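You operate a simulated robot arm through the tools that you are given. There is no shell and no other tool. Be economical: measure what you need, move in short steps, check, and stop when the job is done.

You are at the controls of a simulated robot arm. One attempt, no reset.

## Task
Take the wooden block and leave it on top of the blue filter.

It is judged by the outcome, as a careful person would: the job done as asked, and still so three seconds after it is handed in. It fails if anything else is knocked over, pushed out of place, dropped, spilled or broken.

## Robot
A 7-joint arm with a two-finger parallel gripper, fixed in place. Base frame: the origin is at the foot of the arm, x ahead of it, y to its left, z up; the work surface is at about z = 880. Units: mm, rad, N and s.
With the tool pointing down near the work surface it reaches from about 300 to 700 mm from the base axis. Its first joint turns from -1.152 to 1.152 rad. Payload 1.57 kg.
Tool frame: the origin (TCP) lies between the finger pads and is the grasp point; the fingertips stand 30 mm ahead of it; z points along the fingers, y is the line along which they close. The gripper opens to 110 mm. The fingers are 24 mm wide and 12 mm thick; the gripper's body (48 by 112 mm) begins 78 mm behind the TCP.
Orientation is that of the tool frame in the base frame, as [roll, pitch, yaw] about the fixed x, y, z axes, in that order (R = Rz(yaw) Ry(pitch) Rx(roll)). With the fingers straight down and closing along the base's y, the tool's x points along the base's -x, its y along +y and its z along -z.

## Interface
- The arm moves only by the tool servo_tool. Its argument "series" is a list of rows, each a list of 7 numbers: the shift along the tool's x, y, z in units of 40 mm (1.0 is 40 mm), then the turn, a rotation vector about the tool's x, y, z in units of 4 degrees (1.0 is 4 degrees), then the finger opening in mm, from 0 to 110. In form: [[x, y, z, rx, ry, rz, gripper], ...]. A call has 1 to 20 rows; each row shifts and turns the commanded pose from where the row before left it, along the tool's axes as they then stand. A call with a number of a shift or a turn outside -1 to 1 is refused whole. Rows are played at 5 a second. More than 50 mm and 0.15 rad between two rows, or a gripper value outside its range, and nothing of the call is played. Where a pose cannot be reached the arm comes as near as it can. A force on the tool above 40 N (or 10 N above the force at the start of the call, whichever is more), or a blocked arm, ends the call early, and 0.2 s more pass. Each finger travels about 108 mm/s and halts on what it meets, pressing with about 39 N; the grip force reading is that of the motor and also rises with nothing between the fingers. The clock runs only during rows and for 0.2 s after the last one: add rows that do not move to give the fingers time. The reply holds the time, the measured pose of the TCP, the force on the tool along the base axes, the opening and the grip force, in the units named above and with some noise, and new pictures: "views" is both (left out), scene, wrist or none.
- Cameras (640 x 400 px; columns grow to the right, rows downward): "scene" is fixed at [136.8, -369.6, 1424.7]; the picture's right is [0.96, -0.27, 0.00], its down [-0.10, -0.35, -0.93] and it looks along [0.25, 0.90, -0.37] (base axes); focal length 369 px, centre (320, 200). "wrist" rides on the gripper at [70, 16, -141] in the tool frame; the picture's right is [-0.23, 0.97, 0.00], its down [-0.85, -0.20, -0.48] and it looks along [-0.47, -0.11, 0.88] (tool axes); focal length 222 px, centre (320, 200). There is no depth. A picture from a camera that has moved, and an enlarged one, comes with that camera's place and axes in the base frame and with its lens.
- zoom(camera, box): a new picture of the part [left, top, right, bottom] of that camera's present view, enlarged. The clock stands still meanwhile.
- job_done(): hands the job in; it is judged then, once.

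Go step by step. Nothing tells you positions but the pictures and the camera data: compare them with the known pose of the tool, close in by small moves and look again before you grip or let go. The budget is 90 turns and 170 pictures, counting those below and the enlarged ones. Unless the task says otherwise, let go and move clear before handing in, and close with one line.

The tools are called after "Call:" as name(argument=value, ...) on one line, values as JSON. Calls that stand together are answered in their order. servo_tool: Moves the arm, as the interface text tells. Its arguments: {"type":"object","properties":{"series":{"type":"array","items":{"type":"array","items":{"type":"number"}}},"views":{"type":"string","enum":["both","scene","wrist","none"]}},"required":["series"]} The other tools are called the same way: zoom (camera, box) takes an enlarged picture of a part of a camera's view; job_done () hands the job in.

At the start:

```text
time_s: 0.0
ee_pos: [275.1, 326.6, 1223.2]
tcp_rot: [-3.14, 0.002, -3.14]
ft_force: [-0.4, -0.3, -0.6]
gripper_width: 110.0
grasp_force: 0.1
```

scene: 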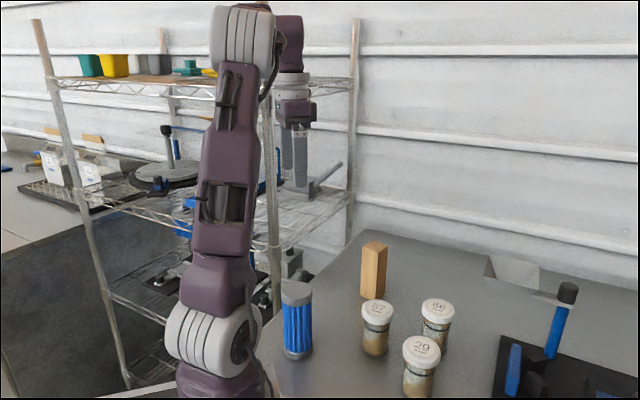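
wrist: 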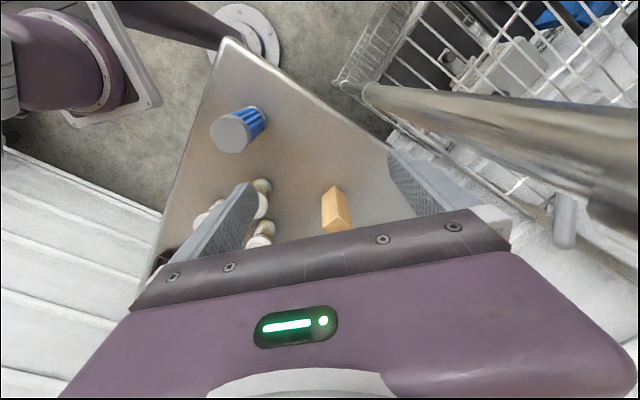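

I see a wooden block standing near (460, 316) and a blue filter with a grey cap near (243, 190), with three jars near the block. I'll enlarge both before moving.

Call:
zoom(camera="scene", box=[260, 220, 460, 400])

Call:
zoom(camera="wrist", box=[160, 80, 400, 260])

```text
2.22 times, centred on (360, 310) of scene
camera zoom: at [136.8, -369.6, 1424.7], right [0.96, -0.27, 0.0], down [-0.1, -0.35, -0.93], along [0.25, 0.9, -0.37], focal length 821 px, centre (231, -44)
```

zoom: 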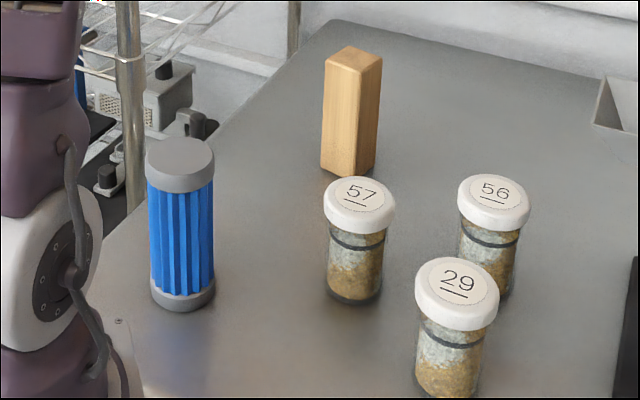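

```text
2.22 times, centred on (280, 170) of wrist
camera zoom: at [204.5, 343.0, 1364.4], right [0.23, 0.97, 0.0], down [0.85, -0.2, 0.48], along [0.47, -0.11, -0.88], focal length 494 px, centre (409, 267)
```

zoom: 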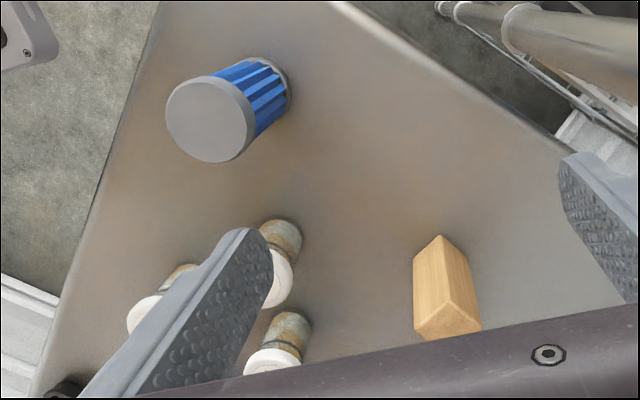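

The block is about 40 mm square and 130 mm tall. It stands at about (459, 321) with its edges turned about 35°. The filter is about 60 mm across at (247, 195), with its top at z≈1017. I'll move above the block and turn the gripper to its faces.

Call:
servo_tool(series=[[-0.92, -0.03, 0, 0, 0, 0, 110], [-0.92, -0.03, 0, 0, 0, 0, 110], [-0.92, -0.03, 0, 0, 0, 0, 110], [-0.92, -0.03, 0, 0, 0, 0, 110], [-0.92, -0.02, 0, 0, 0, 0, 110], [0, 0, 0, 0, 0, -0.97, 110], [0, 0, 0, 0, 0, -0.97, 110], [0, 0, 0, 0, 0, -0.97, 110], [0, 0, 0, 0, 0, -0.97, 110], [0, 0, 0, 0, 0, -0.97, 110], [0, 0, 0, 0, 0, -0.97, 110], [0, 0, 0, 0, 0, -0.97, 110], [0, 0, 0, 0, 0, -0.97, 110], [0, 0, 0, 0, 0, -0.97, 110], [0, 0, 0, 0, 0, 0, 110]])

```text
time_s: 3.2
ee_pos: [458.9, 320.5, 1223.2]
tcp_rot: [3.142, 0.0, -2.53]
ft_force: [0.2, 0.3, -0.4]
gripper_width: 110.2
grasp_force: 0.0
camera wrist: at [392.2, 294.7, 1363.7], right [-0.37, 0.93, 0.0], down [0.81, 0.33, 0.48], along [0.44, 0.18, -0.88], focal length 222 px, centre (320, 200)
```

scene: 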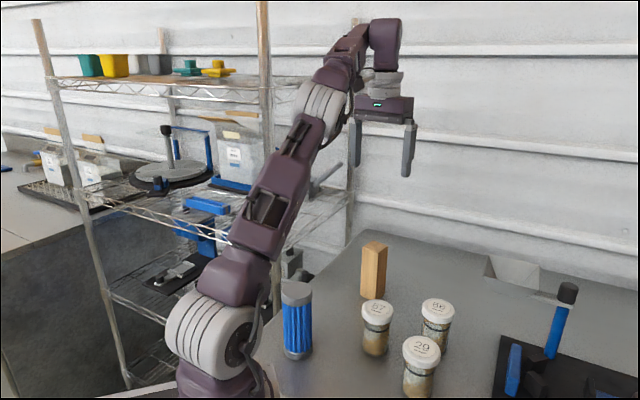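
wrist: 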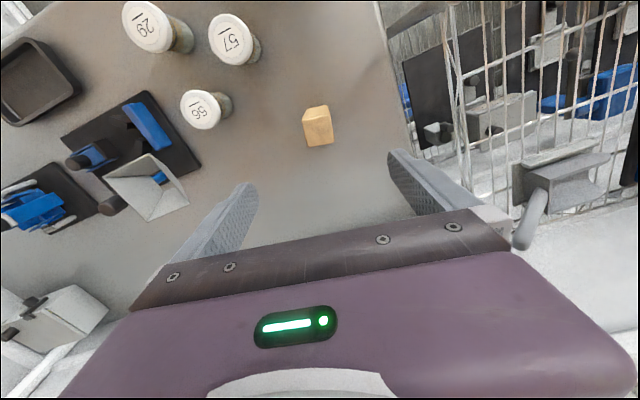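

Call:
zoom(camera="wrist", box=[260, 80, 380, 170])

```text
4.44 times, centred on (320, 125) of wrist
camera zoom: at [392.2, 294.7, 1363.7], right [-0.37, 0.93, 0.0], down [0.81, 0.33, 0.48], along [0.44, 0.18, -0.88], focal length 987 px, centre (320, 533)
```

zoom: 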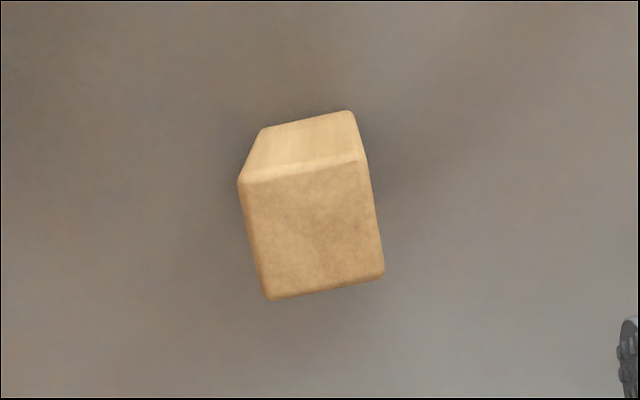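

The block's top is centred at (459, 319.5), which is nearly under the TCP, and the gripper needs a turn of only about 1.5°. I'll descend around the block with the fingers open.

Call:
servo_tool(series=[[0, 0, 0.7, 0, 0, 0.35, 110], [0, 0, 0.7, 0, 0, 0, 110], [0, 0, 0.7, 0, 0, 0, 110], [0, 0, 0.7, 0, 0, 0, 110], [0, 0, 0.7, 0, 0, 0, 110], [0, 0, 0.7, 0, 0, 0, 110], [0, 0, 0.7, 0, 0, 0, 110], [0, 0, 0.6, 0, 0, 0, 110], [0, 0, 0.6, 0, 0, 0, 110], [0, 0, 0.6, 0, 0, 0, 110], [0, 0, 0, 0, 0, 0, 110]])

```text
time_s: 5.6
ee_pos: [459.8, 320.1, 955.4]
tcp_rot: [3.141, 0.002, -2.557]
ft_force: [-0.2, 0.4, 0.2]
gripper_width: 109.9
grasp_force: 0.0
camera wrist: at [391.8, 295.1, 1097.3], right [-0.35, 0.94, 0.0], down [0.82, 0.31, 0.48], along [0.45, 0.17, -0.88], focal length 222 px, centre (320, 200)
```

scene: 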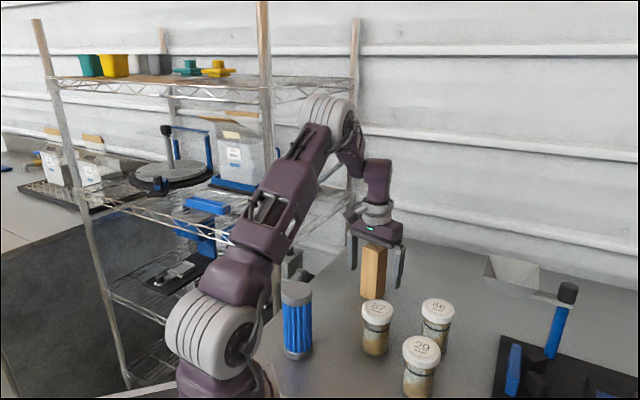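
wrist: 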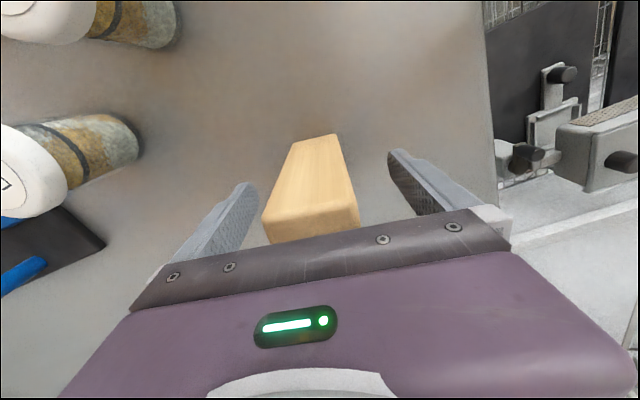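

The block stands squarely between the fingers. I'll close the gripper and then check the grip.

Call:
servo_tool(series=[[0, 0, 0, 0, 0, 0, 80], [0, 0, 0, 0, 0, 0, 60], [0, 0, 0, 0, 0, 0, 50], [0, 0, 0, 0, 0, 0, 44], [0, 0, 0, 0, 0, 0, 40], [0, 0, 0, 0, 0, 0, 30], [0, 0, 0, 0, 0, 0, 30], [0, 0, 0, 0, 0, 0, 30]])

```text
time_s: 7.4
ee_pos: [458.7, 319.2, 956.7]
tcp_rot: [3.141, 0.0, -2.556]
ft_force: [1.0, -1.0, 1.5]
gripper_width: 44.8
grasp_force: 39.3
camera wrist: at [391.9, 295.1, 1097.7], right [-0.35, 0.94, 0.0], down [0.82, 0.31, 0.48], along [0.45, 0.17, -0.88], focal length 222 px, centre (320, 200)
```

scene: 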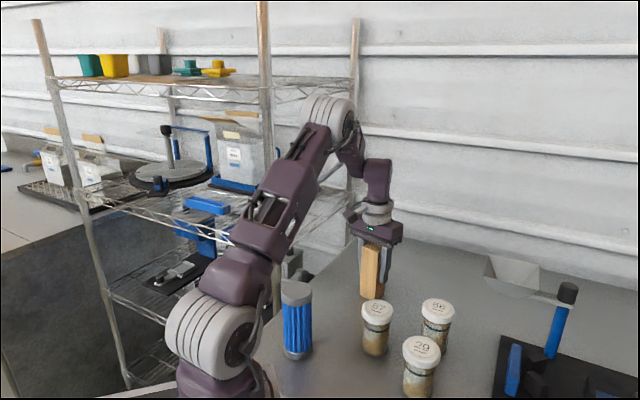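
wrist: 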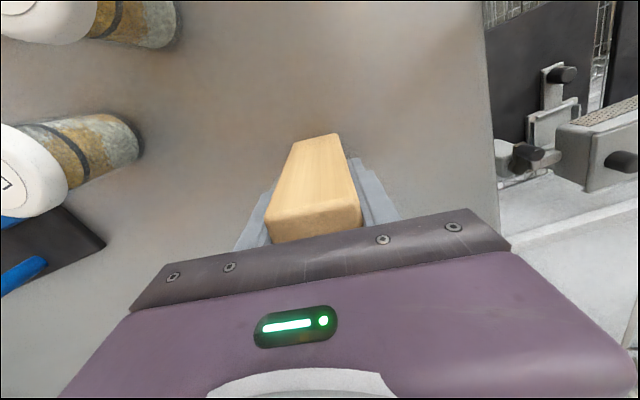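

The grip is firm at 44.8 mm. I'll lift about 200 mm.

Call:
servo_tool(series=[[0, 0, -0.25, 0, 0, 0, 30], [0, 0, -0.5, 0, 0, 0, 30], [0, 0, -0.6, 0, 0, 0, 30], [0, 0, -0.6, 0, 0, 0, 30], [0, 0, -0.6, 0, 0, 0, 30], [0, 0, -0.6, 0, 0, 0, 30], [0, 0, -0.6, 0, 0, 0, 30], [0, 0, -0.6, 0, 0, 0, 30], [0, 0, -0.6, 0, 0, 0, 30], [0, 0, -0.3, 0, 0, 0, 30], [0, 0, 0, 0, 0, 0, 30], [0, 0, 0, 0, 0, 0, 30]])

```text
time_s: 10.0
ee_pos: [459.2, 320.5, 1166.3]
tcp_rot: [3.141, -0.001, -2.558]
ft_force: [0.0, -0.5, -0.6]
gripper_width: 44.7
grasp_force: 39.0
camera wrist: at [391.5, 296.0, 1307.1], right [-0.35, 0.94, 0.0], down [0.82, 0.31, 0.48], along [0.45, 0.17, -0.88], focal length 222 px, centre (320, 200)
```

scene: 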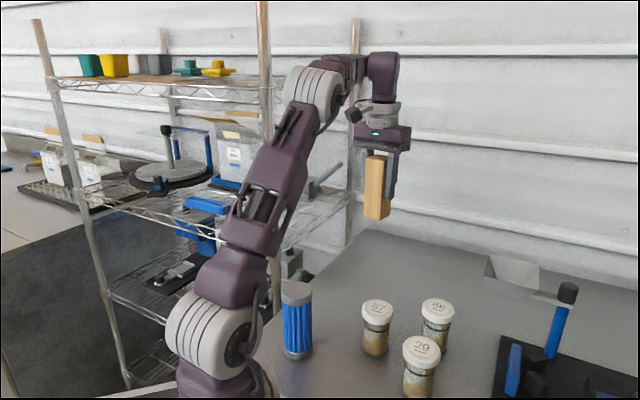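
wrist: 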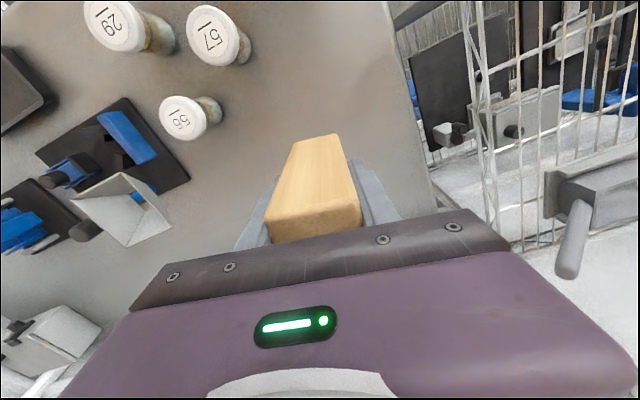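

The block is held upright with its bottom at z≈1090, above everything on the table. I'll move inward toward the filter, stopping about 45 mm short of it.

Call:
servo_tool(series=[[0.3, 0.0, 0, 0, 0, 0, 30], [0.5, 0.03, 0, 0, 0, 0, 30], [0.5, 0.03, 0, 0, 0, 0, 30], [0.5, 0.03, 0, 0, 0, 0, 30], [0.5, 0.03, 0, 0, 0, 0, 30], [0.5, 0.03, 0, 0, 0, 0, 30], [0.5, 0.03, 0, 0, 0, 0, 30], [0.5, 0.03, 0, 0, 0, 0, 30], [0.5, 0.03, 0, 0, 0, 0, 30], [0.5, 0.03, 0, 0, 0, 0, 30], [0.2, 0.03, 0, 0, 0, 0, 30], [0, 0, 0, 0, 0, 0, 30]])

```text
time_s: 12.6
ee_pos: [285.2, 220.9, 1163.5]
tcp_rot: [3.141, 0.0, -2.557]
ft_force: [-0.5, -0.8, -0.7]
gripper_width: 44.6
grasp_force: 39.4
camera wrist: at [217.5, 195.9, 1305.0], right [-0.35, 0.94, 0.0], down [0.82, 0.31, 0.48], along [0.45, 0.17, -0.88], focal length 222 px, centre (320, 200)
```

scene: 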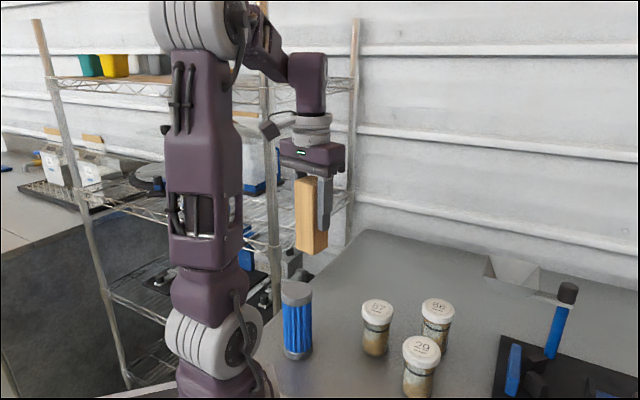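
wrist: 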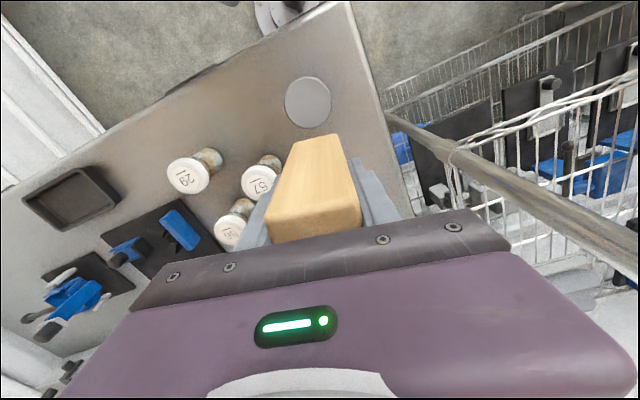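

The wrist view confirms the filter top at about (246.5, 192). I'll move over it and look.

Call:
servo_tool(series=[[0.4, -0.02, 0, 0, 0, 0, 30], [0.4, -0.02, 0, 0, 0, 0, 30], [0.4, -0.02, 0, 0, 0, 0, 30], [0, 0, 0, 0, 0, 0, 30], [0, 0, 0.4, 0, 0, 0, 30], [0, 0, 0.4, 0, 0, 0, 30], [0, 0, 0, 0, 0, 0, 30], [0, 0, 0, 0, 0, 0, 30]])

Call:
zoom(camera="scene", box=[220, 160, 380, 380])

Call:
zoom(camera="wrist", box=[240, 80, 400, 180])

```text
time_s: 14.4
ee_pos: [246.2, 191.4, 1130.7]
tcp_rot: [3.142, 0.0, -2.558]
ft_force: [0.3, -0.6, -1.5]
gripper_width: 44.4
grasp_force: 38.5
camera wrist: at [179.0, 167.2, 1273.0], right [-0.35, 0.94, 0.0], down [0.82, 0.31, 0.48], along [0.45, 0.17, -0.88], focal length 222 px, centre (320, 200)
```

scene: 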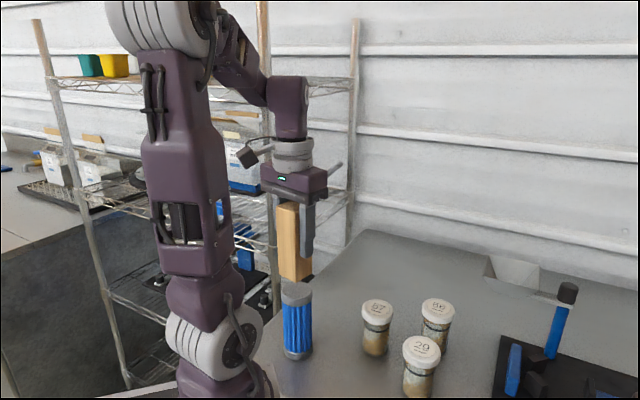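
wrist: 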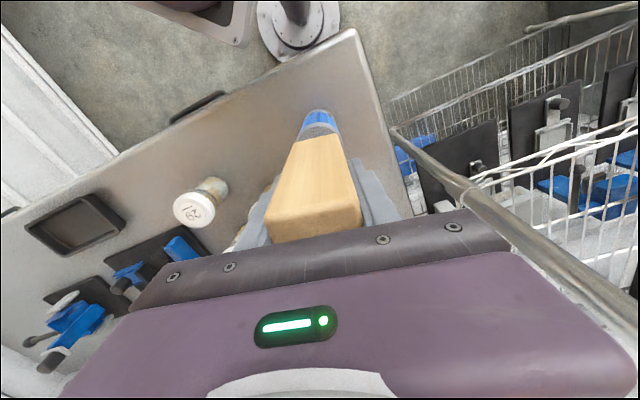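

```text
1.82 times, centred on (300, 270) of scene
camera zoom: at [136.8, -369.6, 1424.7], right [0.96, -0.27, 0.0], down [-0.1, -0.35, -0.93], along [0.25, 0.9, -0.37], focal length 672 px, centre (356, 73)
```

zoom: 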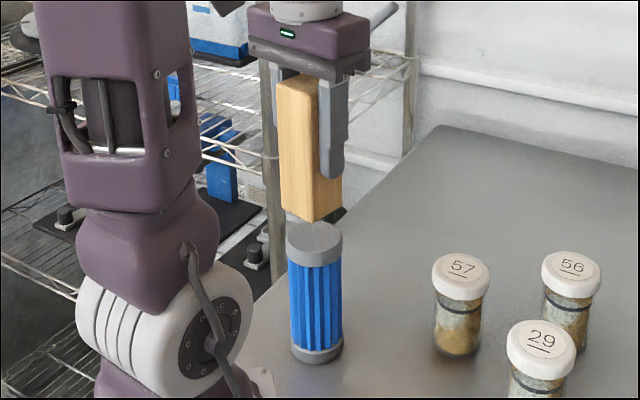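

```text
4.00 times, centred on (320, 130) of wrist
camera zoom: at [179.0, 167.2, 1273.0], right [-0.35, 0.94, 0.0], down [0.82, 0.31, 0.48], along [0.45, 0.17, -0.88], focal length 888 px, centre (320, 480)
```

zoom: 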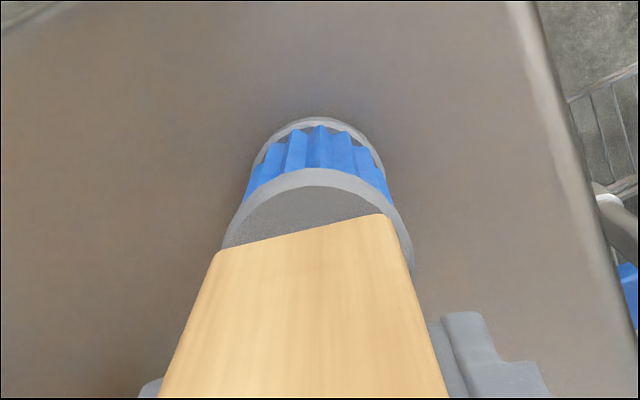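

The block's bottom centre, at about (246, 192), matches the filter's centre at about (245, 192). The gap is about 38 mm, so I'll lower 28 mm and then creep down.

Call:
servo_tool(series=[[0, 0, 0.2, 0, 0, 0, 30], [0, 0, 0.2, 0, 0, 0, 30], [0, 0, 0.15, 0, 0, 0, 30], [0, 0, 0.15, 0, 0, 0, 30], [0, 0, 0, 0, 0, 0, 30], [0, 0, 0, 0, 0, 0, 30]])

Call:
zoom(camera="scene", box=[250, 240, 346, 300])

Call:
zoom(camera="wrist", box=[240, 80, 400, 180])

```text
time_s: 15.8
ee_pos: [246.9, 192.5, 1104.6]
tcp_rot: [3.14, 0.001, -2.557]
ft_force: [0.8, 0.1, -1.5]
gripper_width: 44.6
grasp_force: 39.0
camera wrist: at [178.7, 167.4, 1246.1], right [-0.35, 0.94, 0.0], down [0.82, 0.31, 0.48], along [0.45, 0.17, -0.88], focal length 222 px, centre (320, 200)
```

scene: 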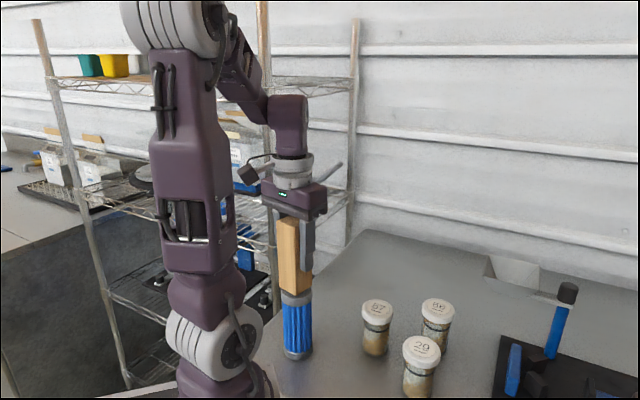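
wrist: 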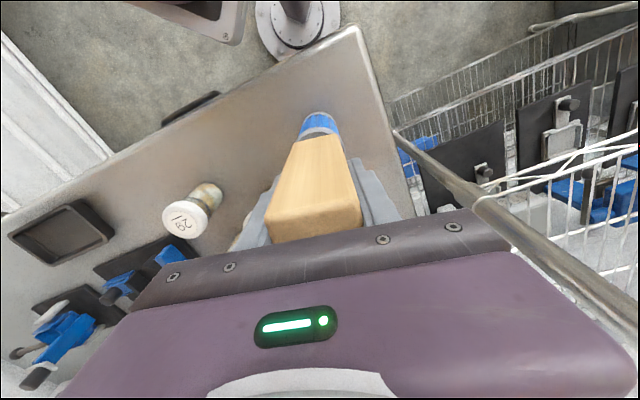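

```text
6.67 times, centred on (298, 270) of scene
camera zoom: at [136.8, -369.6, 1424.7], right [0.96, -0.27, 0.0], down [-0.1, -0.35, -0.93], along [0.25, 0.9, -0.37], focal length 2463 px, centre (467, -267)
```

zoom: 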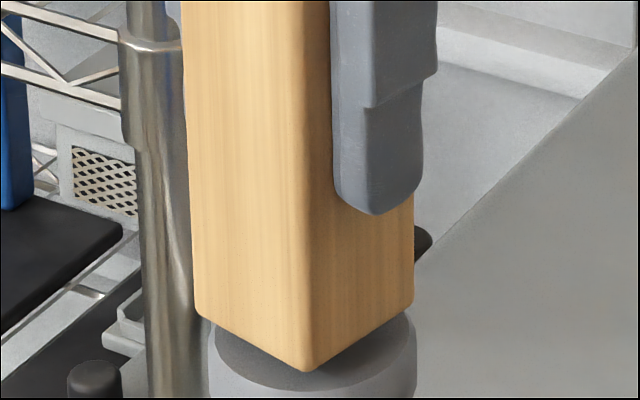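

```text
4.00 times, centred on (320, 130) of wrist
camera zoom: at [178.7, 167.4, 1246.1], right [-0.35, 0.94, 0.0], down [0.82, 0.31, 0.48], along [0.45, 0.17, -0.88], focal length 888 px, centre (320, 480)
```

zoom: 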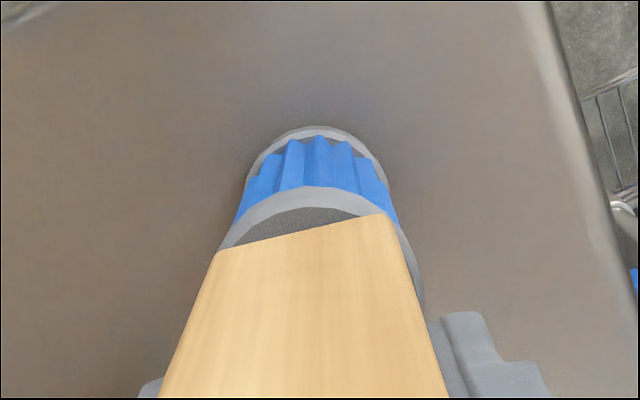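

Alignment is within about 2 mm, and the scene view suggests nudging about 1 mm in +x. I'll creep down and watch the force.

Call:
servo_tool(series=[[-0.025, -0.016, 0.05, 0, 0, 0, 30], [0, 0, 0.05, 0, 0, 0, 30], [0, 0, 0.05, 0, 0, 0, 30], [0, 0, 0.05, 0, 0, 0, 30], [0, 0, 0, 0, 0, 0, 30], [0, 0, 0, 0, 0, 0, 30]], views="none")

Call:
zoom(camera="scene", box=[250, 250, 346, 310])

```text
time_s: 17.2
ee_pos: [247.5, 191.3, 1097.8]
tcp_rot: [-3.142, 0.004, -2.557]
ft_force: [-1.0, -1.3, 35.2]
gripper_width: 44.8
grasp_force: 39.5
```

```text
6.67 times, centred on (298, 280) of scene
camera zoom: at [136.5, -369.9, 1424.6], right [0.96, -0.27, 0.0], down [-0.1, -0.35, -0.93], along [0.25, 0.9, -0.37], focal length 2463 px, centre (467, -333)
```

zoom: 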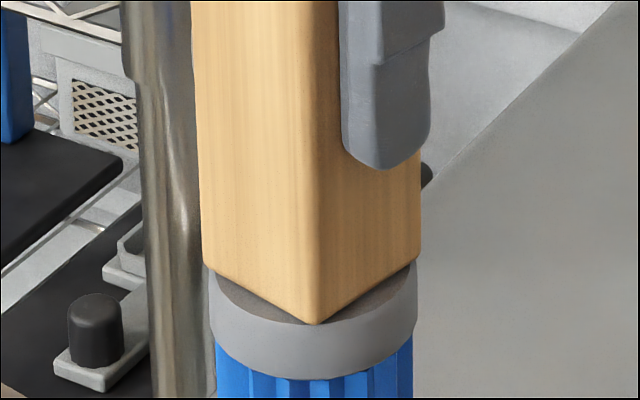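

There is contact at 35 N, and the columns line up (312 against 312.5). I'll back off a little to relieve the force and check the front-to-back overhang.

Call:
servo_tool(series=[[0, 0, -0.03, 0, 0, 0, 30], [0, 0, 0, 0, 0, 0, 30], [0, 0, 0, 0, 0, 0, 30]], views="none")

Call:
zoom(camera="scene", box=[274, 276, 322, 306])

Call:
zoom(camera="wrist", box=[280, 100, 360, 150])

```text
time_s: 18.0
ee_pos: [248.1, 192.3, 1097.8]
tcp_rot: [-3.141, -0.002, -2.556]
ft_force: [-0.2, 0.1, -1.1]
gripper_width: 44.6
grasp_force: 38.5
```

```text
13.33 times, centred on (298, 291) of scene
camera zoom: at [136.8, -369.6, 1424.7], right [0.96, -0.27, 0.0], down [-0.1, -0.35, -0.93], along [0.25, 0.9, -0.37], focal length 4926 px, centre (613, -1013)
```

zoom: 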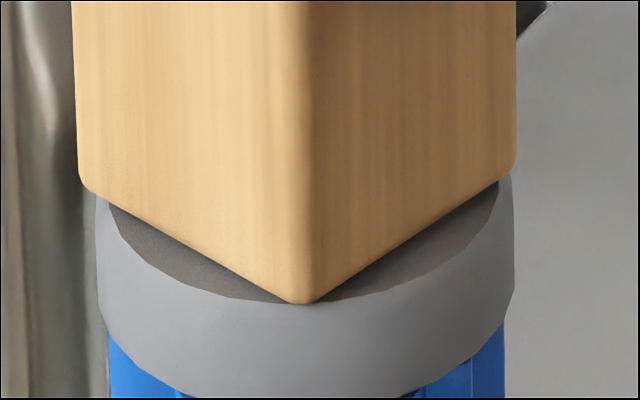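

```text
8.00 times, centred on (320, 125) of wrist
camera zoom: at [180.1, 167.3, 1239.7], right [-0.35, 0.94, 0.0], down [0.82, 0.31, 0.48], along [0.45, 0.17, -0.88], focal length 1777 px, centre (320, 800)
```

zoom: 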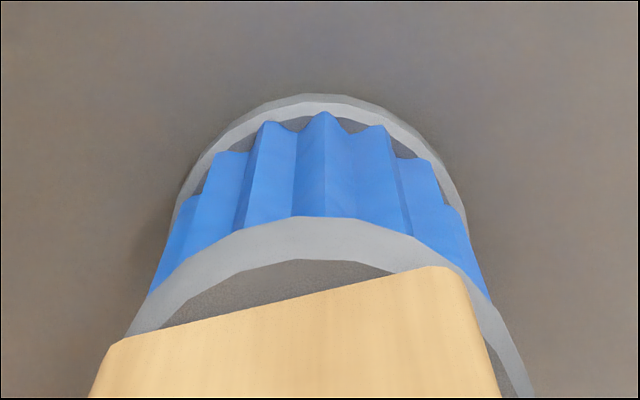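

The block is centred on the cap to within about 1 mm. I'll lower it a hair for light contact and open the fingers slowly.

Call:
servo_tool(series=[[0, 0, 0.02, 0, 0, 0, 30], [0, 0, 0, 0, 0, 0, 30], [0, 0, 0, 0, 0, 0, 30]], views="none")

```text
time_s: 18.8
ee_pos: [248.0, 191.1, 1099.0]
tcp_rot: [3.141, 0.003, -2.558]
ft_force: [-2.1, -3.8, 26.7]
gripper_width: 44.5
grasp_force: 39.2
```

The contact is real but stiff, so I'll ease off about half of the last move and release gradually.

Call:
servo_tool(series=[[0, 0, -0.012, 0, 0, 0, 30], [0, 0, 0, 0, 0, 0, 30], [0, 0, 0, 0, 0, 0, 43], [0, 0, 0, 0, 0, 0, 45], [0, 0, 0, 0, 0, 0, 46], [0, 0, 0, 0, 0, 0, 48], [0, 0, 0, 0, 0, 0, 50], [0, 0, 0, 0, 0, 0, 55], [0, 0, 0, 0, 0, 0, 60], [0, 0, 0, 0, 0, 0, 70], [0, 0, 0, 0, 0, 0, 80], [0, 0, 0, 0, 0, 0, 80]])

Call:
zoom(camera="scene", box=[226, 200, 370, 290])

```text
time_s: 21.4
ee_pos: [247.3, 192.9, 1097.5]
tcp_rot: [-3.14, 0.001, -2.558]
ft_force: [-0.6, -0.6, 0.3]
gripper_width: 80.2
grasp_force: 0.1
camera wrist: at [180.4, 167.8, 1239.3], right [-0.35, 0.94, 0.0], down [0.82, 0.31, 0.48], along [0.45, 0.17, -0.88], focal length 222 px, centre (320, 200)
```

scene: 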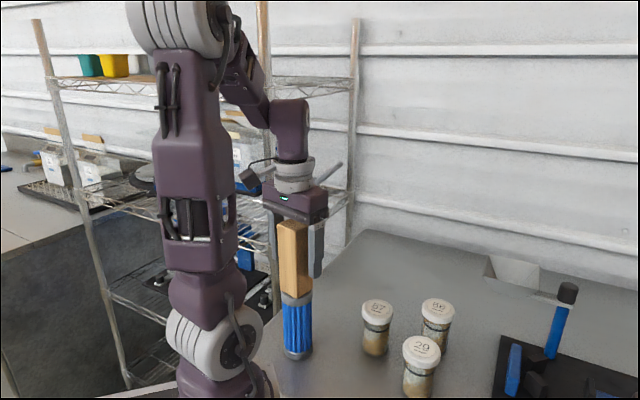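
wrist: 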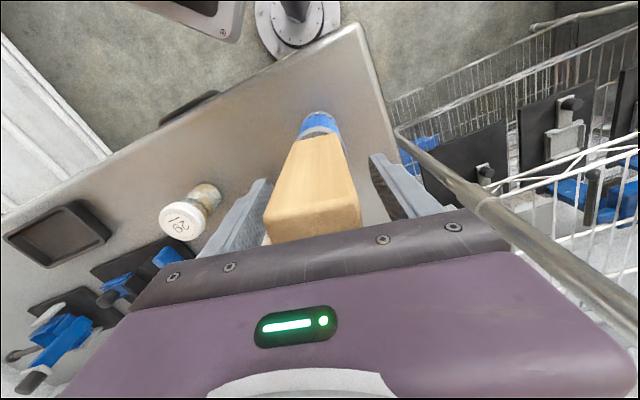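

```text
4.44 times, centred on (298, 245) of scene
camera zoom: at [136.8, -369.6, 1424.7], right [0.96, -0.27, 0.0], down [-0.1, -0.35, -0.93], along [0.25, 0.9, -0.37], focal length 1642 px, centre (418, 0)
```

zoom: 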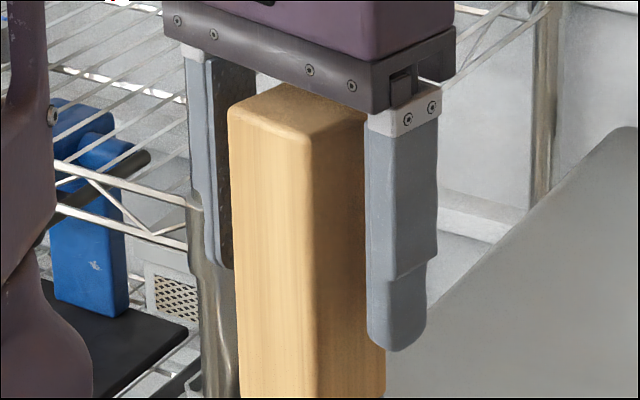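

The block stands free on the filter with the fingers open around it. I'll raise straight up to clear it.

Call:
servo_tool(series=[[0, 0, -0.2, 0, 0, 0, 80], [0, 0, -0.5, 0, 0, 0, 80], [0, 0, -0.6, 0, 0, 0, 80], [0, 0, -0.6, 0, 0, 0, 80], [0, 0, -0.6, 0, 0, 0, 80], [0, 0, -0.6, 0, 0, 0, 80], [0, 0, -0.5, 0, 0, 0, 80], [0, 0, 0, 0, 0, 0, 80], [0, 0, 0, 0, 0, 0, 80]])

Call:
zoom(camera="scene", box=[220, 180, 396, 370])

```text
time_s: 23.4
ee_pos: [247.0, 190.7, 1242.0]
tcp_rot: [3.141, 0.002, -2.557]
ft_force: [-0.1, 0.2, -0.4]
gripper_width: 80.1
grasp_force: 0.1
camera wrist: at [179.6, 166.5, 1383.4], right [-0.35, 0.94, 0.0], down [0.82, 0.31, 0.48], along [0.45, 0.17, -0.88], focal length 222 px, centre (320, 200)
```

scene: 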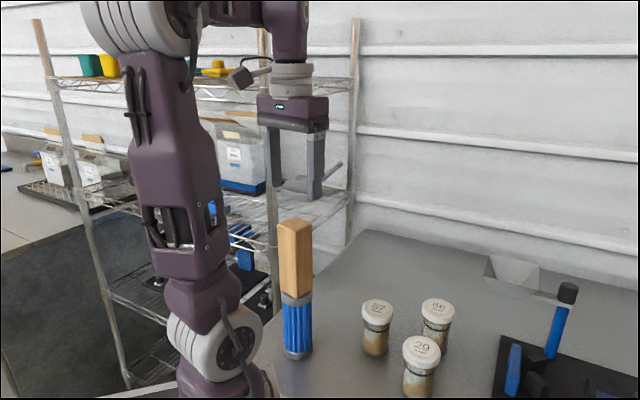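
wrist: 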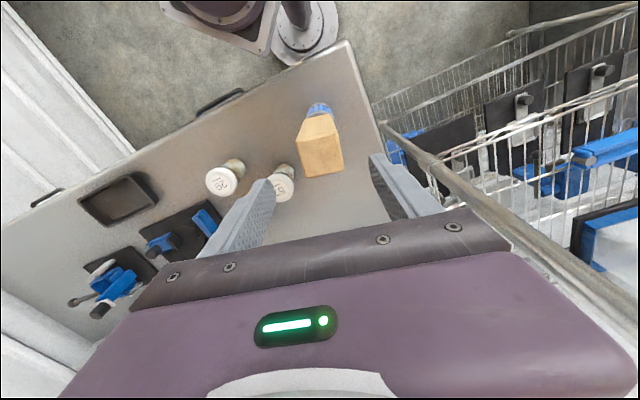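

```text
2.11 times, centred on (308, 275) of scene
camera zoom: at [136.8, -369.6, 1424.7], right [0.96, -0.27, 0.0], down [-0.1, -0.35, -0.93], along [0.25, 0.9, -0.37], focal length 778 px, centre (345, 42)
```

zoom: 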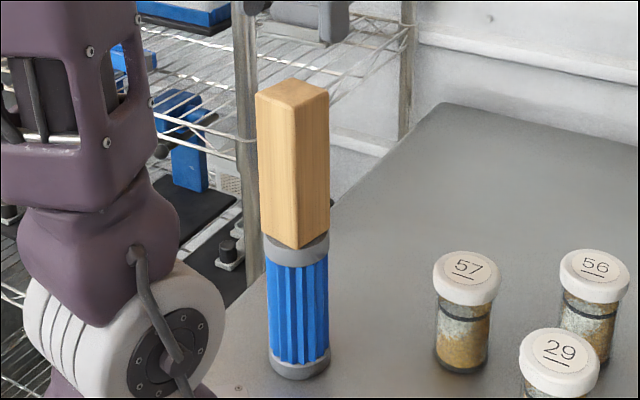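

The block stands upright on the filter, the gripper is clear of it, and nothing else has moved. I'm handing the job in.

Call:
job_done()

```text
The job is handed in.
```

The wooden block is standing on top of the blue filter, released, with the gripper clear and nothing else disturbed in the last pictures before hand-in.
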